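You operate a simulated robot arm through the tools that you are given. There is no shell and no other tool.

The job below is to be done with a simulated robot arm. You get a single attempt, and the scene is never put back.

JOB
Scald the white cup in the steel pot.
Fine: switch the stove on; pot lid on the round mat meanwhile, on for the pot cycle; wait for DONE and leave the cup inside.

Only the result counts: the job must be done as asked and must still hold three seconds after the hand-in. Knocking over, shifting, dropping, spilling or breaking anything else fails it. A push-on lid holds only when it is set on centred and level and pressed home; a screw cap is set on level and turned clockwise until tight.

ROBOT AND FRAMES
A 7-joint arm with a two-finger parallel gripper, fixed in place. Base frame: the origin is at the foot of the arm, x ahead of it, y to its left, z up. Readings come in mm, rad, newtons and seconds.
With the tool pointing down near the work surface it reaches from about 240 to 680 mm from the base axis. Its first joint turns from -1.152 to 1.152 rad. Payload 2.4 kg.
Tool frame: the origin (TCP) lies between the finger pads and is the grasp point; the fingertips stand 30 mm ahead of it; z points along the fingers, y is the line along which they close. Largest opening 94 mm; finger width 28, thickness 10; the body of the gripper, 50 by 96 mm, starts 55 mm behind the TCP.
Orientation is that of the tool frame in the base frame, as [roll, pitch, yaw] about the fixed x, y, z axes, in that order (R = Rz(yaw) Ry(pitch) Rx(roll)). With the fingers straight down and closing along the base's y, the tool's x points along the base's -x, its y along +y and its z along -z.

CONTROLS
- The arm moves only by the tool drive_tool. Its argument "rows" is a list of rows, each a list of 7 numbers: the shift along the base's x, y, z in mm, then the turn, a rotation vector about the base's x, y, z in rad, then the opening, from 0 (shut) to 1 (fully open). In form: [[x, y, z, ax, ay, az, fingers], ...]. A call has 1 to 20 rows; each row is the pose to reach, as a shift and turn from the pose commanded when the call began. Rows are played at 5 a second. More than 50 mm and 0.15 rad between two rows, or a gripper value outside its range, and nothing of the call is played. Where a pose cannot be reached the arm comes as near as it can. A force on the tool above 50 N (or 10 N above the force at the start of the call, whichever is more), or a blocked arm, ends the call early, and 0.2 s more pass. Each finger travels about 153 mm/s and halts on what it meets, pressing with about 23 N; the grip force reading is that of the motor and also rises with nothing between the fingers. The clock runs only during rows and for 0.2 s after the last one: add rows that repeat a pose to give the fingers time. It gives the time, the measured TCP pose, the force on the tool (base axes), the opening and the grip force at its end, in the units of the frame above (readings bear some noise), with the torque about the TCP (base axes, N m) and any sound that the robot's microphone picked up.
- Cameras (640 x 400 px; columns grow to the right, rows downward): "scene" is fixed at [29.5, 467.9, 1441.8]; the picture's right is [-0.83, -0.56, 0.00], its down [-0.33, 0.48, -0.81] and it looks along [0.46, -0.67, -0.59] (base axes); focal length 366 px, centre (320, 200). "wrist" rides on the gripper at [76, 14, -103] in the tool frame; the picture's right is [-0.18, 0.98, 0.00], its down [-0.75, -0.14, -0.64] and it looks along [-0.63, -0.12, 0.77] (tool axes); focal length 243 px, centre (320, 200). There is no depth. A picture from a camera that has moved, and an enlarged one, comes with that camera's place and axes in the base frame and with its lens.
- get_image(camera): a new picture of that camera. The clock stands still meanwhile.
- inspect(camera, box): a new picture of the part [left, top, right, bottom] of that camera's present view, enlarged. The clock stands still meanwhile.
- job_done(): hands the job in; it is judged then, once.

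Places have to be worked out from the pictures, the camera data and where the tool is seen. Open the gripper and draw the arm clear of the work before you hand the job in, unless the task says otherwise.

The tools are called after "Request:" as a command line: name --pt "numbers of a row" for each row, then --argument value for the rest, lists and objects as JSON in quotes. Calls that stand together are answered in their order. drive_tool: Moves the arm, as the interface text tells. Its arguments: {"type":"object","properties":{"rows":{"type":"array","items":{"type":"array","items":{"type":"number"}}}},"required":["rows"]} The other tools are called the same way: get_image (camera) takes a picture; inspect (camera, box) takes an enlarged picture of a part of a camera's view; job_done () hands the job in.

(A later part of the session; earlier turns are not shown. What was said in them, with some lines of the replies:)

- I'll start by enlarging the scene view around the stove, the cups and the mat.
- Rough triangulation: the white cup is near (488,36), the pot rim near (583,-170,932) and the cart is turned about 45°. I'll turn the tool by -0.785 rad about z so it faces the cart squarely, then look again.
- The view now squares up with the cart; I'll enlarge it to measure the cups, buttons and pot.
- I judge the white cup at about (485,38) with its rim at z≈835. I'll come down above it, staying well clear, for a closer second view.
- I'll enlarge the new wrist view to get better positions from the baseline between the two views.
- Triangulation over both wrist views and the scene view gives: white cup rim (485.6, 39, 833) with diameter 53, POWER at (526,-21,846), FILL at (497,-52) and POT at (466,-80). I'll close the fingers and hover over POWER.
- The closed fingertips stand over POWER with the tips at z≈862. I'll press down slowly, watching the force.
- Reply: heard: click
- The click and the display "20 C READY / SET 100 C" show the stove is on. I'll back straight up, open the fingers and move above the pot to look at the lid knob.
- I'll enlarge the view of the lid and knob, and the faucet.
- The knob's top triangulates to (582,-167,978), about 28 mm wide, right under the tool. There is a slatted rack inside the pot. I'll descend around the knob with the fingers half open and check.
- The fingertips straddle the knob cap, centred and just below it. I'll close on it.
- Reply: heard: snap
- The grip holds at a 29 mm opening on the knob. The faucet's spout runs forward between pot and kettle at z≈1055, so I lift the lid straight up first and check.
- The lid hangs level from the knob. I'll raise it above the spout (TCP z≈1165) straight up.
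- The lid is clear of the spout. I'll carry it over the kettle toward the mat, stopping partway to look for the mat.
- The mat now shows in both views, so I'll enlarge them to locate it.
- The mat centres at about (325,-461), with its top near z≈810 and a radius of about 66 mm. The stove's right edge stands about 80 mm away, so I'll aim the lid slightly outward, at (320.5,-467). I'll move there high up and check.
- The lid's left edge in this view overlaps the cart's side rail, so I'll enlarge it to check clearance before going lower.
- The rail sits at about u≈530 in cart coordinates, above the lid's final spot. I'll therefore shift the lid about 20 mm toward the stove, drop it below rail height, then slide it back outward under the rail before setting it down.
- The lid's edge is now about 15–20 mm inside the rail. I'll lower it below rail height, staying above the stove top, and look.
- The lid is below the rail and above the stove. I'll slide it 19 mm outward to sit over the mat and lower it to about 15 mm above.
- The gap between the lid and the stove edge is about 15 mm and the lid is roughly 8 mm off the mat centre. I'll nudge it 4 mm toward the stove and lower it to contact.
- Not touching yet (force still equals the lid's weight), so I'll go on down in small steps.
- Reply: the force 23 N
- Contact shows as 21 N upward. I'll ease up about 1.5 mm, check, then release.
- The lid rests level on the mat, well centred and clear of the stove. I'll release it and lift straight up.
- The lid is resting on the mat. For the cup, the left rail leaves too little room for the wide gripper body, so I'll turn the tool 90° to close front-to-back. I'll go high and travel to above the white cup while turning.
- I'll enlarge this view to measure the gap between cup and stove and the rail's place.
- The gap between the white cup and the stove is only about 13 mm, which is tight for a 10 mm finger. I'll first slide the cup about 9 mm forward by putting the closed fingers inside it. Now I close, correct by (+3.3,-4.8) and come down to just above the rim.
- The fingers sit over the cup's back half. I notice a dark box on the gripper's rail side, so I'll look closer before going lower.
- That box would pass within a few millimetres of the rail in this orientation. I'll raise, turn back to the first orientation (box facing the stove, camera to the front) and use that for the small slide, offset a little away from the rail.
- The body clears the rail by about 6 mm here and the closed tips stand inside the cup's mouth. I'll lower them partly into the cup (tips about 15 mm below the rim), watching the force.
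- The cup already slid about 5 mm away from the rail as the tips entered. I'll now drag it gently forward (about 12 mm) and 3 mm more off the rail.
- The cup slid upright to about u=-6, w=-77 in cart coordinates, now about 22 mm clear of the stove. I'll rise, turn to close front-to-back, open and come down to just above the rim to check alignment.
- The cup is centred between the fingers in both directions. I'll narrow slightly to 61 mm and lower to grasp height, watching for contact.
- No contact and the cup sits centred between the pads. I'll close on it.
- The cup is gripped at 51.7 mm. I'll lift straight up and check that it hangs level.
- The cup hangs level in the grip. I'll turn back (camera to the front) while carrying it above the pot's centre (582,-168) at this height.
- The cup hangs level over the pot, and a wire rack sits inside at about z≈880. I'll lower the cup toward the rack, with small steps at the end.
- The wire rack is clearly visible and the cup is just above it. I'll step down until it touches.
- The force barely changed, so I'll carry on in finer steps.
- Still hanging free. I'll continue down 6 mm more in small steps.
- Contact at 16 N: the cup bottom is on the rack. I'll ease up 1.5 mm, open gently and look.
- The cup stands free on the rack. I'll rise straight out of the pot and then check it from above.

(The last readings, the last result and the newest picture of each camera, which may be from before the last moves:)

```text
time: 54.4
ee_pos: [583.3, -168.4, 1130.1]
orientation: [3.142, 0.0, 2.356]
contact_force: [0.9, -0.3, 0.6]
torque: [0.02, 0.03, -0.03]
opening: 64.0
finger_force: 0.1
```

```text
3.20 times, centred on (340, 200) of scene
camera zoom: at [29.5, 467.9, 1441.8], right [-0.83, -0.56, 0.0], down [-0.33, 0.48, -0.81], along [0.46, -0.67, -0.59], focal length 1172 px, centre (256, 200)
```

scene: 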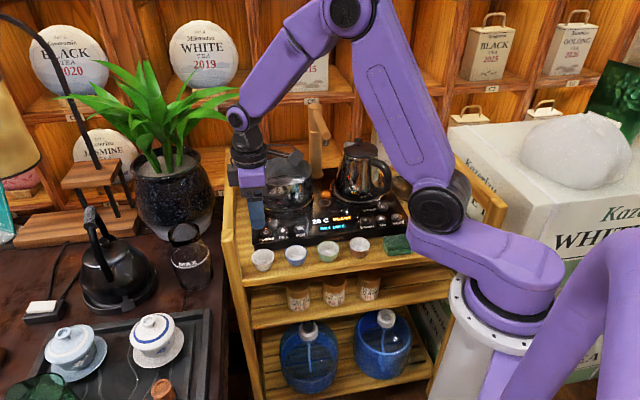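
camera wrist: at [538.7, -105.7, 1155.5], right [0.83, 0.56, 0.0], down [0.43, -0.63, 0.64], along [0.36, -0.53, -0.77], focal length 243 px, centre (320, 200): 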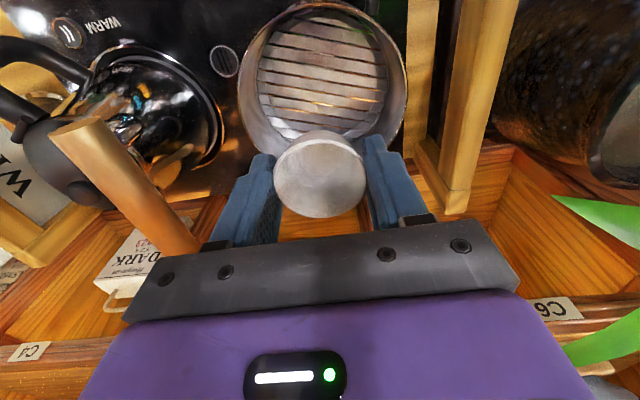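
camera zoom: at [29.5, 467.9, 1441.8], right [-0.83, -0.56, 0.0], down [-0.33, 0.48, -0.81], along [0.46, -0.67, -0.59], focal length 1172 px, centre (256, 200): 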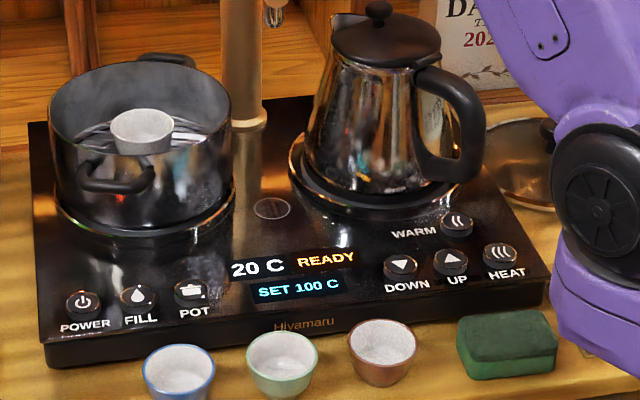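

The cup stands upright and centred on the rack. Now I'll fetch the lid: travel high over the spout and kettle back above the mat.

Request:
drive_tool --pt "0 0 25 0 0 0 0.65" --pt "-29 -33 25 0 0 0 0.65" --pt "-58 -65 25 0 0 0 0.65" --pt "-87 -98 25 0 0 0 0.65" --pt "-116 -130 25 0 0 0 0.65" --pt "-145 -163 25 0 0 0 0.65" --pt "-174 -196 25 0 0 0 0.65" --pt "-203 -228 25 0 0 0 0.65" --pt "-232 -261 25 0 0 0 0.65" --pt "-260.6 -293.5 25 0 0 0 0.65" --pt "-260.6 -293.5 -20 0 0 0 0.65" --pt "-260.6 -293.5 -65 0 0 0 0.65" --pt "-260.6 -293.5 -110 0 0 0 0.65" --pt "-260.6 -293.5 -155 0 0 0 0.65" --pt "-260.6 -293.5 -200 0 0 0 0.65" --pt "-260.6 -293.5 -200 0 0 0 0.65"

Request:
get_image --camera "wrist"

Request:
inspect --camera "scene" --box '[350, 110, 460, 220]'

```text
time: 57.8
ee_pos: [322.6, -463.1, 929.1]
orientation: [-3.14, 0.001, 2.356]
contact_force: [-0.4, -0.5, 0.0]
torque: [0.0, 0.03, 0.0]
opening: 61.2
finger_force: 0.0
```

```text
taken
camera wrist: at [278.9, -398.3, 1031.0], right [0.83, 0.56, 0.0], down [0.43, -0.63, 0.64], along [0.36, -0.53, -0.77], focal length 243 px, centre (320, 200)
```

wrist: 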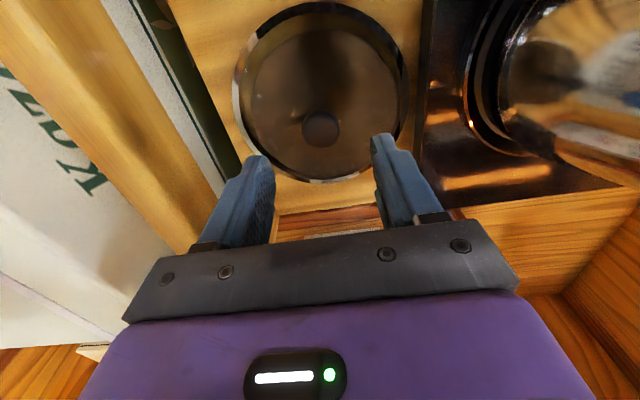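

```text
3.64 times, centred on (405, 165) of scene
camera zoom: at [29.5, 467.9, 1441.8], right [-0.83, -0.56, 0.0], down [-0.33, 0.48, -0.81], along [0.46, -0.67, -0.59], focal length 1332 px, centre (11, 327)
```

zoom: 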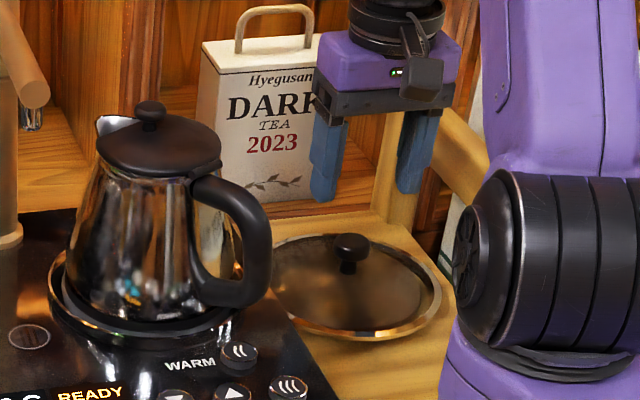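

The knob is centred under the tool. I'll descend to the same grip height as when I released it (z≈864) and close.

Request:
drive_tool --pt "0 0 -25 0 0 0 0.65" --pt "0 0 -45 0 0 0 0.65" --pt "0 0 -60 0 0 0 0.65" --pt "0 0 -66 0 0 0 0.65" --pt "0 0 -66 0 0 0 0.4" --pt "0 0 -66 0 0 0 0" --pt "0 0 -66 0 0 0 0" --pt "0 0 -66 0 0 0 0"

Request:
inspect --camera "wrist" --box '[150, 0, 490, 220]'

Request:
inspect --camera "scene" --box '[370, 140, 450, 220]'

```text
time: 59.6
ee_pos: [321.7, -462.0, 864.1]
orientation: [3.141, 0.001, 2.356]
contact_force: [0.5, 0.1, -0.6]
torque: [-0.04, 0.01, 0.0]
opening: 28.6
finger_force: 22.9
```

```text
1.82 times, centred on (320, 110) of wrist
camera zoom: at [278.3, -397.2, 966.2], right [0.82, 0.57, 0.0], down [0.43, -0.63, 0.64], along [0.36, -0.53, -0.77], focal length 441 px, centre (320, 364)
```

zoom: 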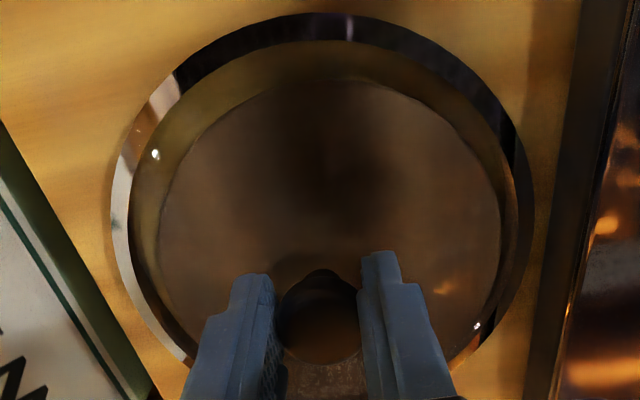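

```text
5.00 times, centred on (410, 180) of scene
camera zoom: at [29.5, 467.9, 1441.8], right [-0.83, -0.56, 0.0], down [-0.33, 0.48, -0.81], along [0.46, -0.67, -0.59], focal length 1832 px, centre (-130, 300)
```

zoom: 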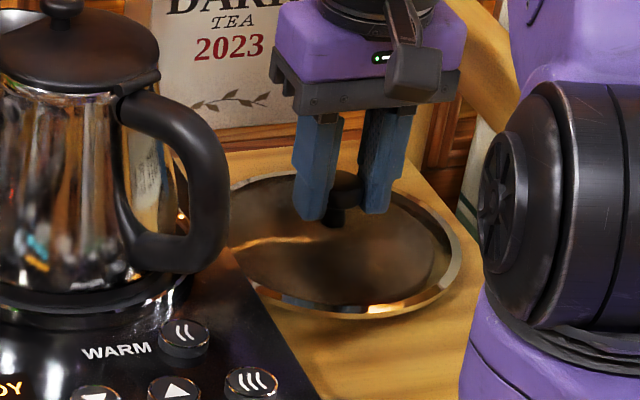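

The knob is gripped exactly as before. I'll reverse the path: lift below rail height, slide toward the stove to clear the rail, then rise.

Request:
drive_tool --pt "0 0 8 0 0 0 0" --pt "0 0 25 0 0 0 0" --pt "0 0 48 0 0 0 0" --pt "6 6 48 0 0 0 0" --pt "12.5 12.5 48 0 0 0 0" --pt "12.5 12.5 48 0 0 0 0" --pt "12.5 12.5 75 0 0 0 0" --pt "12.5 12.5 105 0 0 0 0" --pt "12.5 12.5 140 0 0 0 0" --pt "12.5 12.5 180 0 0 0 0" --pt "12.5 12.5 220 0 0 0 0" --pt "12.5 12.5 260 0 0 0 0" --pt "12.5 12.5 301 0 0 0 0" --pt "12.5 12.5 301 0 0 0 0"

Request:
get_image --camera "scene"

Request:
get_image --camera "wrist"

```text
time: 62.6
ee_pos: [333.6, -451.1, 1164.5]
orientation: [-3.141, -0.002, 2.355]
contact_force: [-0.4, 0.6, -1.6]
torque: [0.02, -0.02, 0.02]
opening: 29.1
finger_force: 22.7
```

```text
taken
```

scene: 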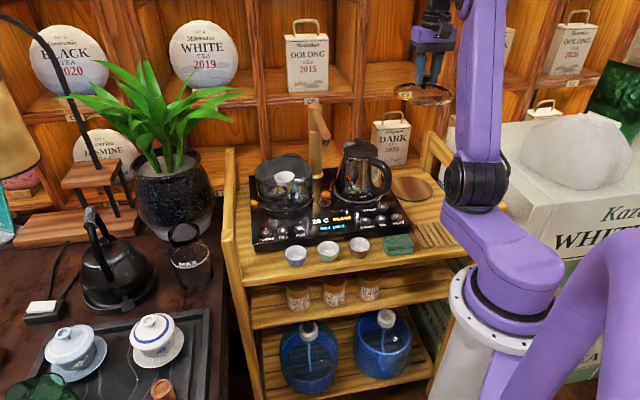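

```text
taken
camera wrist: at [290.2, -385.4, 1265.9], right [0.82, 0.57, 0.0], down [0.43, -0.63, 0.64], along [0.36, -0.53, -0.77], focal length 243 px, centre (320, 200)
```

wrist: 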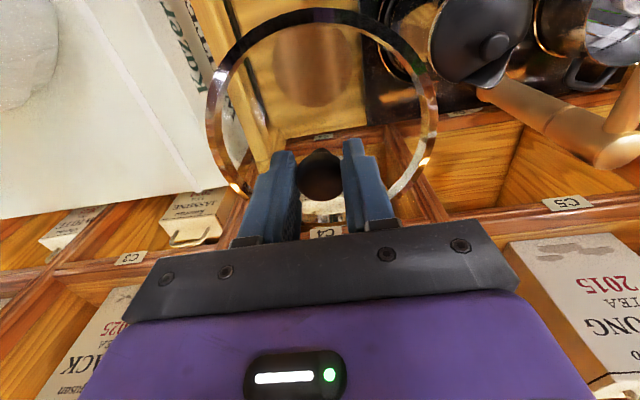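

The lid is up and level. I'll carry it over the kettle and spout to above the pot, at the same xy as when I lifted it off (582,-167.6).

Request:
drive_tool --pt "27.5 31 0 0 0 0 0" --pt "55 62.5 0 0 0 0 0" --pt "82.7 93.7 0 0 0 0 0" --pt "110 125 0 0 0 0 0" --pt "137.8 156 0 0 0 0 0" --pt "165 187.5 0 0 0 0 0" --pt "193 218.7 0 0 0 0 0" --pt "220.5 250 0 0 0 0 0" --pt "248.1 281.2 0 0 0 0 0" --pt "248.1 281.2 0 0 0 0 0" --pt "248.1 281.2 -40 0 0 0 0" --pt "248.1 281.2 -80 0 0 0 0" --pt "248.1 281.2 -120 0 0 0 0" --pt "248.1 281.2 -140 0 0 0 0" --pt "248.1 281.2 -140 0 0 0 0"

Request:
get_image --camera "wrist"

Request:
inspect --camera "scene" --box '[230, 100, 350, 220]'

```text
time: 65.8
ee_pos: [583.0, -168.6, 1024.5]
orientation: [3.141, 0.0, 2.356]
contact_force: [0.3, -0.4, -2.2]
torque: [-0.01, 0.0, 0.0]
opening: 28.6
finger_force: 23.3
```

```text
taken
camera wrist: at [540.2, -104.1, 1126.8], right [0.82, 0.57, 0.0], down [0.43, -0.63, 0.64], along [0.36, -0.53, -0.77], focal length 243 px, centre (320, 200)
```

wrist: 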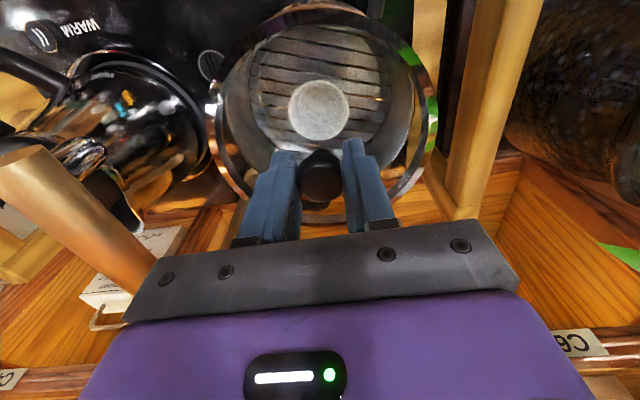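

```text
3.33 times, centred on (290, 160) of scene
camera zoom: at [29.5, 467.9, 1441.8], right [-0.83, -0.56, 0.0], down [-0.33, 0.48, -0.81], along [0.46, -0.67, -0.59], focal length 1221 px, centre (420, 333)
```

zoom: 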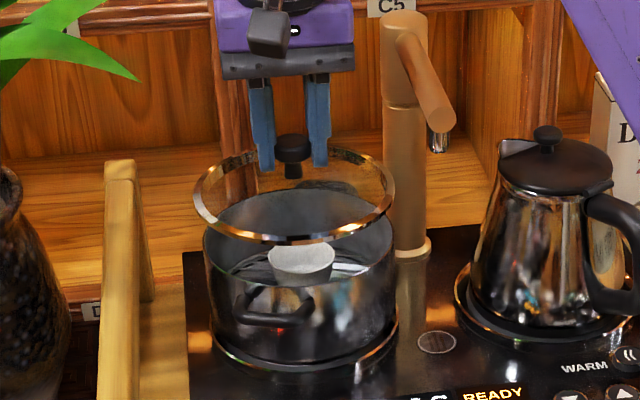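

The lid is aligned over the pot with the cup below it. I'll lower it to just above the rim, then in fine steps to seat it.

Request:
drive_tool --pt "0 0 -15 0 0 0 0" --pt "0 0 -28 0 0 0 0" --pt "0 0 -33 0 0 0 0" --pt "0 0 -35 0 0 0 0" --pt "0 0 -35 0 0 0 0"

Request:
inspect --camera "scene" --box '[250, 140, 340, 220]'

Request:
inspect --camera "wrist" --box '[190, 0, 450, 220]'

```text
time: 67.0
ee_pos: [582.9, -166.8, 988.9]
orientation: [-3.142, 0.001, 2.356]
contact_force: [0.5, 0.3, -1.3]
torque: [-0.01, 0.04, 0.03]
opening: 28.9
finger_force: 23.1
```

```text
5.00 times, centred on (295, 180) of scene
camera zoom: at [29.5, 467.9, 1441.8], right [-0.83, -0.56, 0.0], down [-0.33, 0.48, -0.81], along [0.46, -0.67, -0.59], focal length 1832 px, centre (445, 300)
```

zoom: 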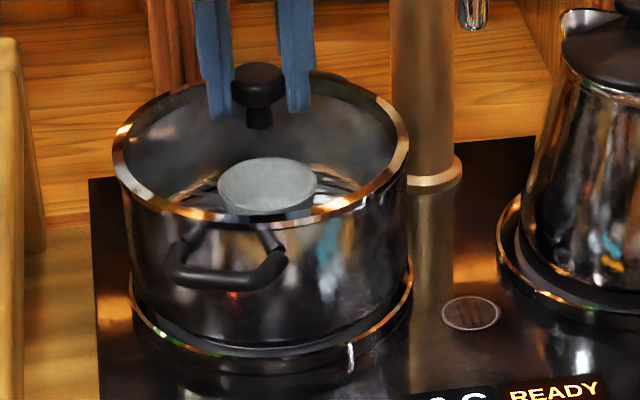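

```text
1.82 times, centred on (320, 110) of wrist
camera zoom: at [539.0, -102.7, 1091.8], right [0.83, 0.56, 0.0], down [0.43, -0.63, 0.64], along [0.36, -0.53, -0.77], focal length 441 px, centre (320, 364)
```

zoom: 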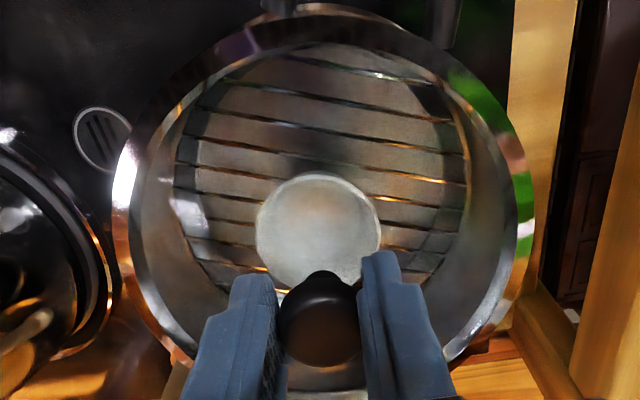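

The lid sits just above the rim, centred. I'll press it home in 1 mm steps.

Request:
drive_tool --pt "0 0 -1 0 0 0 0" --pt "0 0 -2 0 0 0 0" --pt "0 0 -3 0 0 0 0" --pt "0 0 -4 0 0 0 0" --pt "0 0 -4 0 0 0 0"

Request:
inspect --camera "scene" --box '[250, 140, 340, 220]'

```text
time: 68.2
ee_pos: [581.5, -168.0, 986.8]
orientation: [3.141, 0.0, 2.356]
contact_force: [-10.3, 3.2, 23.7]
torque: [-0.03, 0.14, 0.01]
opening: 29.0
finger_force: 22.3
heard: snap
```

```text
5.00 times, centred on (295, 180) of scene
camera zoom: at [28.7, 468.2, 1441.8], right [-0.83, -0.56, 0.0], down [-0.33, 0.48, -0.81], along [0.46, -0.67, -0.59], focal length 1832 px, centre (445, 300)
```

zoom: 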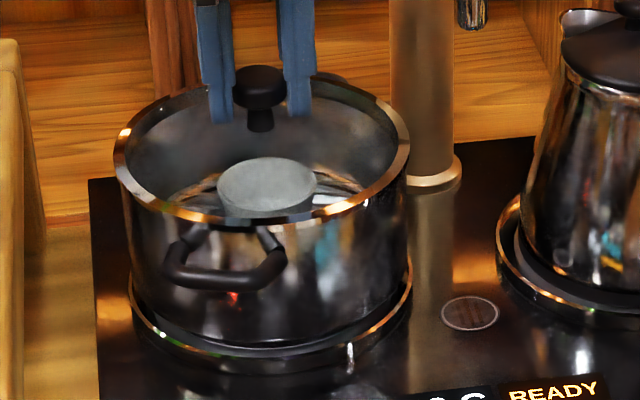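

A snap was heard and the rim sits flush, so the lid is seated. I'll release the knob and rise.

Request:
drive_tool --pt "0 0 0.8 0 0 0 0" --pt "0 0 0.8 0 0 0 0.4" --pt "0 0 0.8 0 0 0 0.6" --pt "0 0 0.8 0 0 0 0.6" --pt "0 0 20 0 0 0 0.6" --pt "0 0 50 0 0 0 0.6" --pt "0 0 85 0 0 0 0.6" --pt "0 0 85 0 0 0 0.6"

Request:
inspect --camera "scene" --box '[245, 140, 345, 220]'

Request:
inspect --camera "wrist" --box '[210, 0, 430, 190]'

```text
time: 70.0
ee_pos: [581.6, -165.2, 1071.4]
orientation: [-3.14, 0.0, 2.355]
contact_force: [0.5, 0.4, -0.5]
torque: [0.01, 0.01, -0.05]
opening: 56.3
finger_force: 0.1
```

```text
5.00 times, centred on (295, 180) of scene
camera zoom: at [29.5, 467.9, 1441.8], right [-0.83, -0.56, 0.0], down [-0.33, 0.48, -0.81], along [0.46, -0.67, -0.59], focal length 1832 px, centre (445, 300)
```

zoom: 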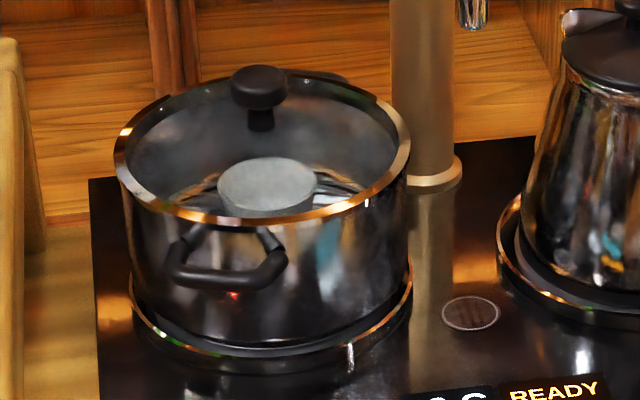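

```text
2.11 times, centred on (320, 95) of wrist
camera zoom: at [539.0, -100.9, 1173.6], right [0.83, 0.57, 0.0], down [0.43, -0.63, 0.64], along [0.36, -0.53, -0.77], focal length 511 px, centre (320, 421)
```

zoom: 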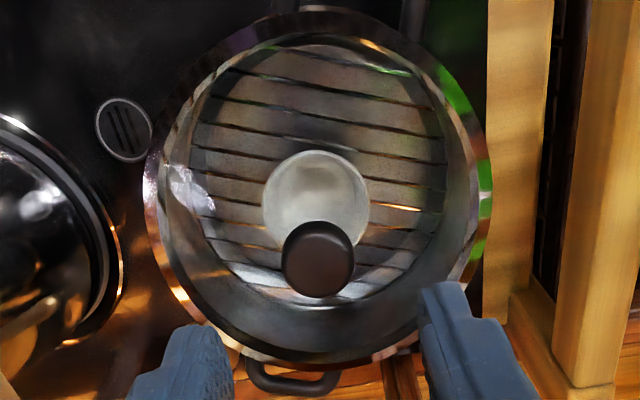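

The lid is seated flush and level with the cup inside. Next I close the fingers and hover over the POT button at about (464.5,-79.5).

Request:
drive_tool --pt "0 0 10 0 0 0 0.3" --pt "-30 22 10 0 0 0 0" --pt "-60 44 10 0 0 0 0" --pt "-90 66 10 0 0 0 0" --pt "-117.5 88 10 0 0 0 0" --pt "-117.5 88 -30 0 0 0 0" --pt "-117.5 88 -70 0 0 0 0" --pt "-117.5 88 -110 0 0 0 0" --pt "-117.5 88 -150 0 0 0 0" --pt "-117.5 88 -170 0 0 0 0" --pt "-117.5 88 -170 0 0 0 0"

Request:
inspect --camera "wrist" --box '[150, 60, 450, 250]'

Request:
inspect --camera "scene" --box '[230, 140, 360, 260]'

```text
time: 72.4
ee_pos: [463.7, -79.9, 901.2]
orientation: [3.139, 0.001, 2.356]
contact_force: [-0.1, 0.5, -0.1]
torque: [0.0, 0.02, -0.01]
opening: 0.0
finger_force: 23.0
```

```text
2.11 times, centred on (300, 155) of wrist
camera zoom: at [420.6, -15.5, 1002.9], right [0.82, 0.57, 0.0], down [0.43, -0.63, 0.64], along [0.36, -0.53, -0.77], focal length 511 px, centre (362, 295)
```

zoom: 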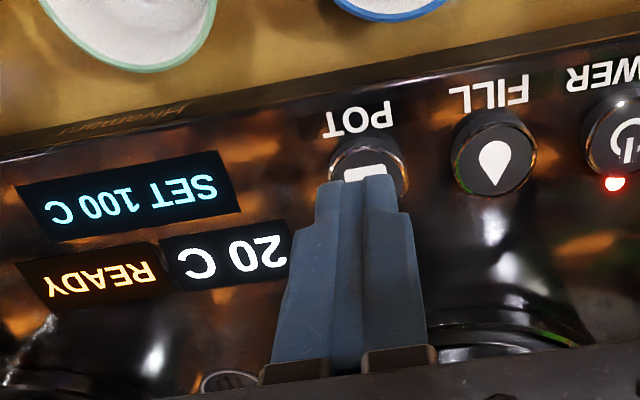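

```text
3.33 times, centred on (295, 200) of scene
camera zoom: at [29.5, 467.9, 1441.8], right [-0.83, -0.56, 0.0], down [-0.33, 0.48, -0.81], along [0.46, -0.67, -0.59], focal length 1221 px, centre (403, 200)
```

zoom: 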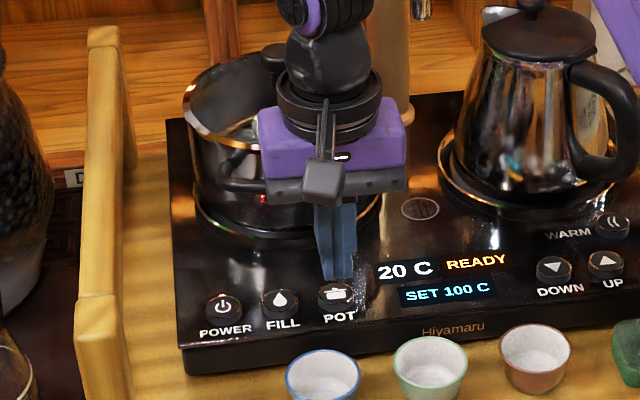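

The tips line up with POT within 2 mm. I'll press down slowly.

Request:
drive_tool --pt "1.2 1 -10 0 0 0 0" --pt "1.2 1 -18 0 0 0 0" --pt "1.2 1 -21 0 0 0 0" --pt "1.2 1 -23 0 0 0 0" --pt "1.2 1 -24.5 0 0 0 0" --pt "1.2 1 -24.5 0 0 0 0"

Request:
inspect --camera "scene" --box '[240, 190, 400, 290]'

```text
time: 73.8
ee_pos: [464.6, -78.2, 878.0]
orientation: [-3.141, -0.001, 2.356]
contact_force: [-0.5, 0.4, 2.7]
torque: [0.04, 0.0, -0.02]
opening: 0.0
finger_force: 23.2
heard: click
```

```text
4.00 times, centred on (320, 240) of scene
camera zoom: at [29.5, 468.0, 1441.8], right [-0.83, -0.56, 0.0], down [-0.33, 0.48, -0.81], along [0.46, -0.67, -0.59], focal length 1465 px, centre (320, 40)
```

zoom: 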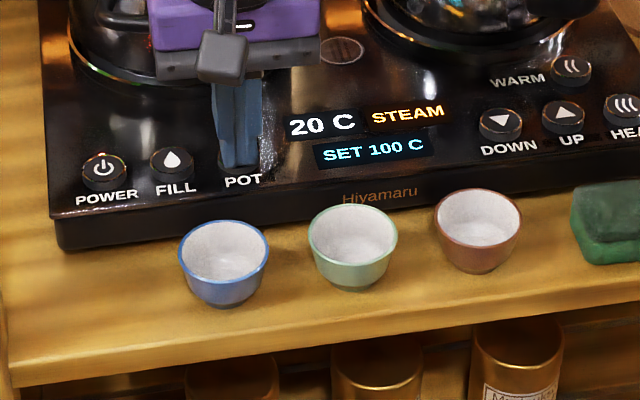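

A click, and the display now shows STEAM: the pot cycle is running. I'll draw the arm straight up and away to a clear spot.

Request:
drive_tool --pt "0 0 20 0 0 0 0" --pt "0 0 60 0 0 0 0" --pt "0 0 100 0 0 0 0" --pt "0 0 145 0 0 0 0" --pt "0 0 190 0 0 0 0" --pt "0 0 235 0 0 0 0.5" --pt "-15 40 265 0 0 0 1" --pt "-25 80 265 0 0 0 1" --pt "-35 110 265 0 0 0 1" --pt "-35 110 265 0 0 0 1"

Request:
get_image --camera "scene"

Request:
inspect --camera "scene" --box '[230, 140, 430, 265]'

```text
refused: row 7 steps farther than a row can; nothing moved
```

```text
taken
```

scene: 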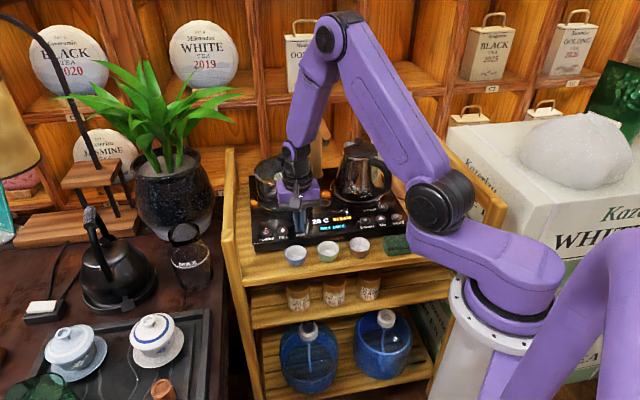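

```text
3.20 times, centred on (330, 202) of scene
camera zoom: at [29.5, 468.0, 1441.8], right [-0.83, -0.56, 0.0], down [-0.33, 0.48, -0.81], along [0.46, -0.67, -0.59], focal length 1172 px, centre (288, 192)
```

zoom: 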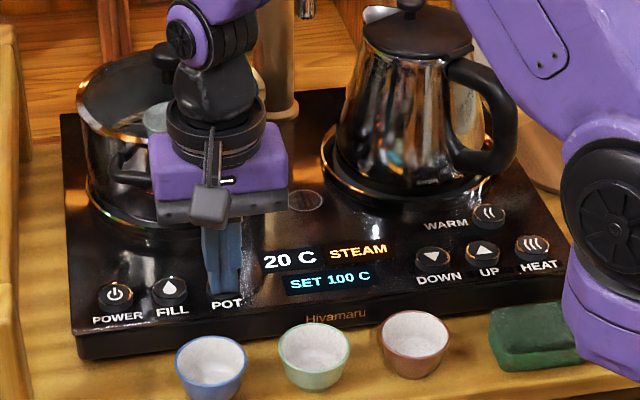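

That call was refused because one step was too long and nothing moved, so I'll repeat the withdrawal with shorter steps.

Request:
drive_tool --pt "0 0 15 0 0 0 0" --pt "0 0 55 0 0 0 0" --pt "0 0 95 0 0 0 0" --pt "0 0 135 0 0 0 0" --pt "0 0 175 0 0 0 0" --pt "0 0 215 0 0 0 0.5" --pt "0 0 255 0 0 0 1" --pt "-12 38 265 0 0 0 1" --pt "-24 76 265 0 0 0 1" --pt "-35 110 265 0 0 0 1" --pt "-35 110 265 0 0 0 1"

Request:
inspect --camera "scene" --box '[230, 140, 430, 265]'

```text
time: 76.2
ee_pos: [429.1, 30.9, 1140.5]
orientation: [3.141, -0.002, 2.356]
contact_force: [0.1, -0.2, -0.1]
torque: [0.02, 0.01, -0.01]
opening: 94.2
finger_force: 0.1
```

```text
3.20 times, centred on (330, 202) of scene
camera zoom: at [29.5, 468.0, 1441.8], right [-0.83, -0.56, 0.0], down [-0.33, 0.48, -0.81], along [0.46, -0.67, -0.59], focal length 1172 px, centre (288, 192)
```

zoom: 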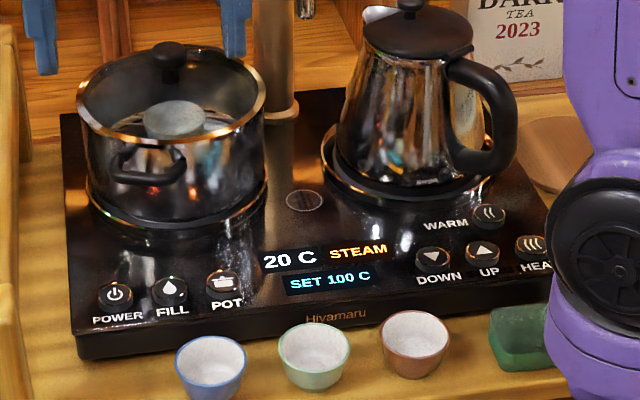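

The cycle shows STEAM with the lid on and the cup inside. I'll hold still and let the clock run.

Request:
drive_tool --pt "0 0 0 0 0 0 1" --pt "0 0 0 0 0 0 1" --pt "0 0 0 0 0 0 1" --pt "0 0 0 0 0 0 1" --pt "0 0 0 0 0 0 1" --pt "0 0 0 0 0 0 1" --pt "0 0 0 0 0 0 1" --pt "0 0 0 0 0 0 1" --pt "0 0 0 0 0 0 1" --pt "0 0 0 0 0 0 1" --pt "0 0 0 0 0 0 1" --pt "0 0 0 0 0 0 1" --pt "0 0 0 0 0 0 1" --pt "0 0 0 0 0 0 1" --pt "0 0 0 0 0 0 1" --pt "0 0 0 0 0 0 1" --pt "0 0 0 0 0 0 1" --pt "0 0 0 0 0 0 1" --pt "0 0 0 0 0 0 1" --pt "0 0 0 0 0 0 1"

Request:
inspect --camera "scene" --box '[230, 140, 430, 265]'

```text
time: 80.4
ee_pos: [430.6, 29.9, 1140.1]
orientation: [-3.141, 0.0, 2.356]
contact_force: [0.3, -0.1, -0.3]
torque: [-0.04, -0.01, 0.02]
opening: 93.8
finger_force: 0.1
```

```text
3.20 times, centred on (330, 202) of scene
camera zoom: at [29.5, 467.9, 1441.8], right [-0.83, -0.56, 0.0], down [-0.33, 0.48, -0.81], along [0.46, -0.67, -0.59], focal length 1172 px, centre (288, 192)
```

zoom: 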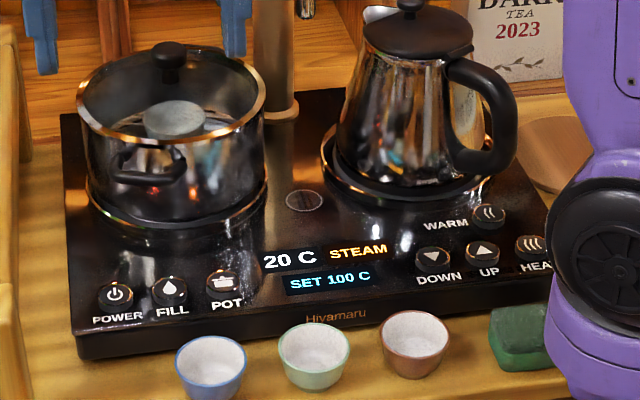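

Still STEAM, so I'll keep waiting.

Request:
drive_tool --pt "0 0 0 0 0 0 1" --pt "0 0 0 0 0 0 1" --pt "0 0 0 0 0 0 1" --pt "0 0 0 0 0 0 1" --pt "0 0 0 0 0 0 1" --pt "0 0 0 0 0 0 1" --pt "0 0 0 0 0 0 1" --pt "0 0 0 0 0 0 1" --pt "0 0 0 0 0 0 1" --pt "0 0 0 0 0 0 1" --pt "0 0 0 0 0 0 1" --pt "0 0 0 0 0 0 1" --pt "0 0 0 0 0 0 1" --pt "0 0 0 0 0 0 1" --pt "0 0 0 0 0 0 1" --pt "0 0 0 0 0 0 1" --pt "0 0 0 0 0 0 1" --pt "0 0 0 0 0 0 1" --pt "0 0 0 0 0 0 1" --pt "0 0 0 0 0 0 1"

Request:
inspect --camera "scene" --box '[230, 140, 430, 265]'

```text
time: 84.6
ee_pos: [429.4, 30.6, 1140.2]
orientation: [-3.142, -0.001, 2.357]
contact_force: [0.3, -0.1, -0.1]
torque: [0.0, -0.02, -0.02]
opening: 93.9
finger_force: 0.1
```

```text
3.20 times, centred on (330, 202) of scene
camera zoom: at [29.5, 467.9, 1441.8], right [-0.83, -0.56, 0.0], down [-0.33, 0.48, -0.81], along [0.46, -0.67, -0.59], focal length 1172 px, centre (288, 192)
```

zoom: 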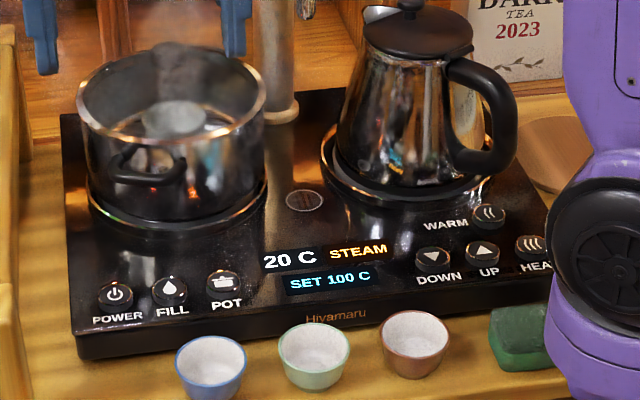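

Steam is now rising from the pot and the display still reads STEAM. I'll wait on.

Request:
drive_tool --pt "0 0 0 0 0 0 1" --pt "0 0 0 0 0 0 1" --pt "0 0 0 0 0 0 1" --pt "0 0 0 0 0 0 1" --pt "0 0 0 0 0 0 1" --pt "0 0 0 0 0 0 1" --pt "0 0 0 0 0 0 1" --pt "0 0 0 0 0 0 1" --pt "0 0 0 0 0 0 1" --pt "0 0 0 0 0 0 1" --pt "0 0 0 0 0 0 1" --pt "0 0 0 0 0 0 1" --pt "0 0 0 0 0 0 1" --pt "0 0 0 0 0 0 1" --pt "0 0 0 0 0 0 1" --pt "0 0 0 0 0 0 1" --pt "0 0 0 0 0 0 1" --pt "0 0 0 0 0 0 1" --pt "0 0 0 0 0 0 1" --pt "0 0 0 0 0 0 1"

Request:
inspect --camera "scene" --box '[230, 140, 430, 265]'

```text
time: 88.8
ee_pos: [429.8, 30.2, 1140.4]
orientation: [-3.141, 0.0, 2.357]
contact_force: [0.1, -0.3, -0.3]
torque: [0.03, 0.02, 0.04]
opening: 94.1
finger_force: 0.0
```

```text
3.20 times, centred on (330, 202) of scene
camera zoom: at [29.5, 467.9, 1441.8], right [-0.83, -0.56, 0.0], down [-0.33, 0.48, -0.81], along [0.46, -0.67, -0.59], focal length 1172 px, centre (288, 192)
```

zoom: 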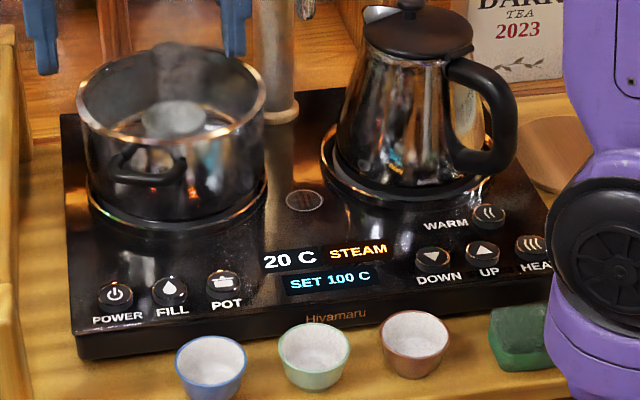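

The pot is still steaming and not yet DONE, so I'll keep waiting.

Request:
drive_tool --pt "0 0 0 0 0 0 1" --pt "0 0 0 0 0 0 1" --pt "0 0 0 0 0 0 1" --pt "0 0 0 0 0 0 1" --pt "0 0 0 0 0 0 1" --pt "0 0 0 0 0 0 1" --pt "0 0 0 0 0 0 1" --pt "0 0 0 0 0 0 1" --pt "0 0 0 0 0 0 1" --pt "0 0 0 0 0 0 1" --pt "0 0 0 0 0 0 1" --pt "0 0 0 0 0 0 1" --pt "0 0 0 0 0 0 1" --pt "0 0 0 0 0 0 1" --pt "0 0 0 0 0 0 1" --pt "0 0 0 0 0 0 1" --pt "0 0 0 0 0 0 1" --pt "0 0 0 0 0 0 1" --pt "0 0 0 0 0 0 1" --pt "0 0 0 0 0 0 1"

Request:
inspect --camera "scene" --box '[230, 140, 430, 265]'

```text
time: 93.0
ee_pos: [429.2, 30.5, 1138.5]
orientation: [3.142, 0.0, 2.356]
contact_force: [-0.4, 0.6, -0.3]
torque: [0.01, -0.02, 0.01]
opening: 94.2
finger_force: 0.0
```

```text
3.20 times, centred on (330, 202) of scene
camera zoom: at [29.5, 467.9, 1441.8], right [-0.83, -0.56, 0.0], down [-0.33, 0.48, -0.81], along [0.46, -0.67, -0.59], focal length 1172 px, centre (288, 192)
```

zoom: 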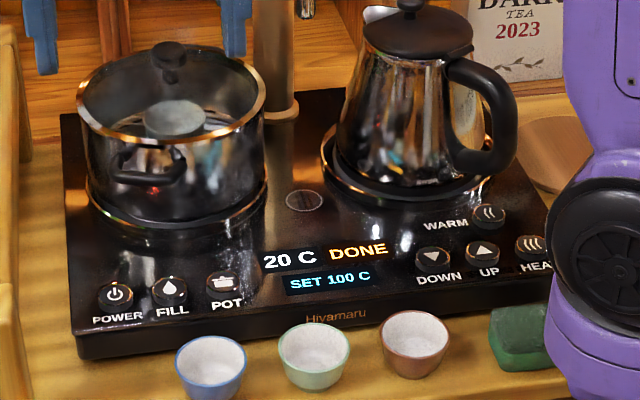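

The display reads DONE, the lid is still seated with the white cup inside, and the other cups stand where they were. The gripper is open and clear of the work, so I'll hand the job in.

Request:
job_done

```text
The job is handed in.
```

The white cup has been through the full pot cycle. The display reads DONE and the cup is still in the steel pot, upright on the rack, with the lid on.

- **Stove:** I switched it on with POWER. The display showed READY before the cycle and STEAM while it ran. I did not press FILL.
- **Lid:** It sat on the round mat while I loaded the cup, then went back on the pot. I heard it snap and it sits flush.
- **Cup:** It stood too close to the stove to grip, so I slid it a short way forward before picking it up. The other cups were not touched.
- **Arm:** The gripper is open and the arm is clear of the work.

The temperature reading stayed at 20 C for the whole cycle, even while steam was visible.
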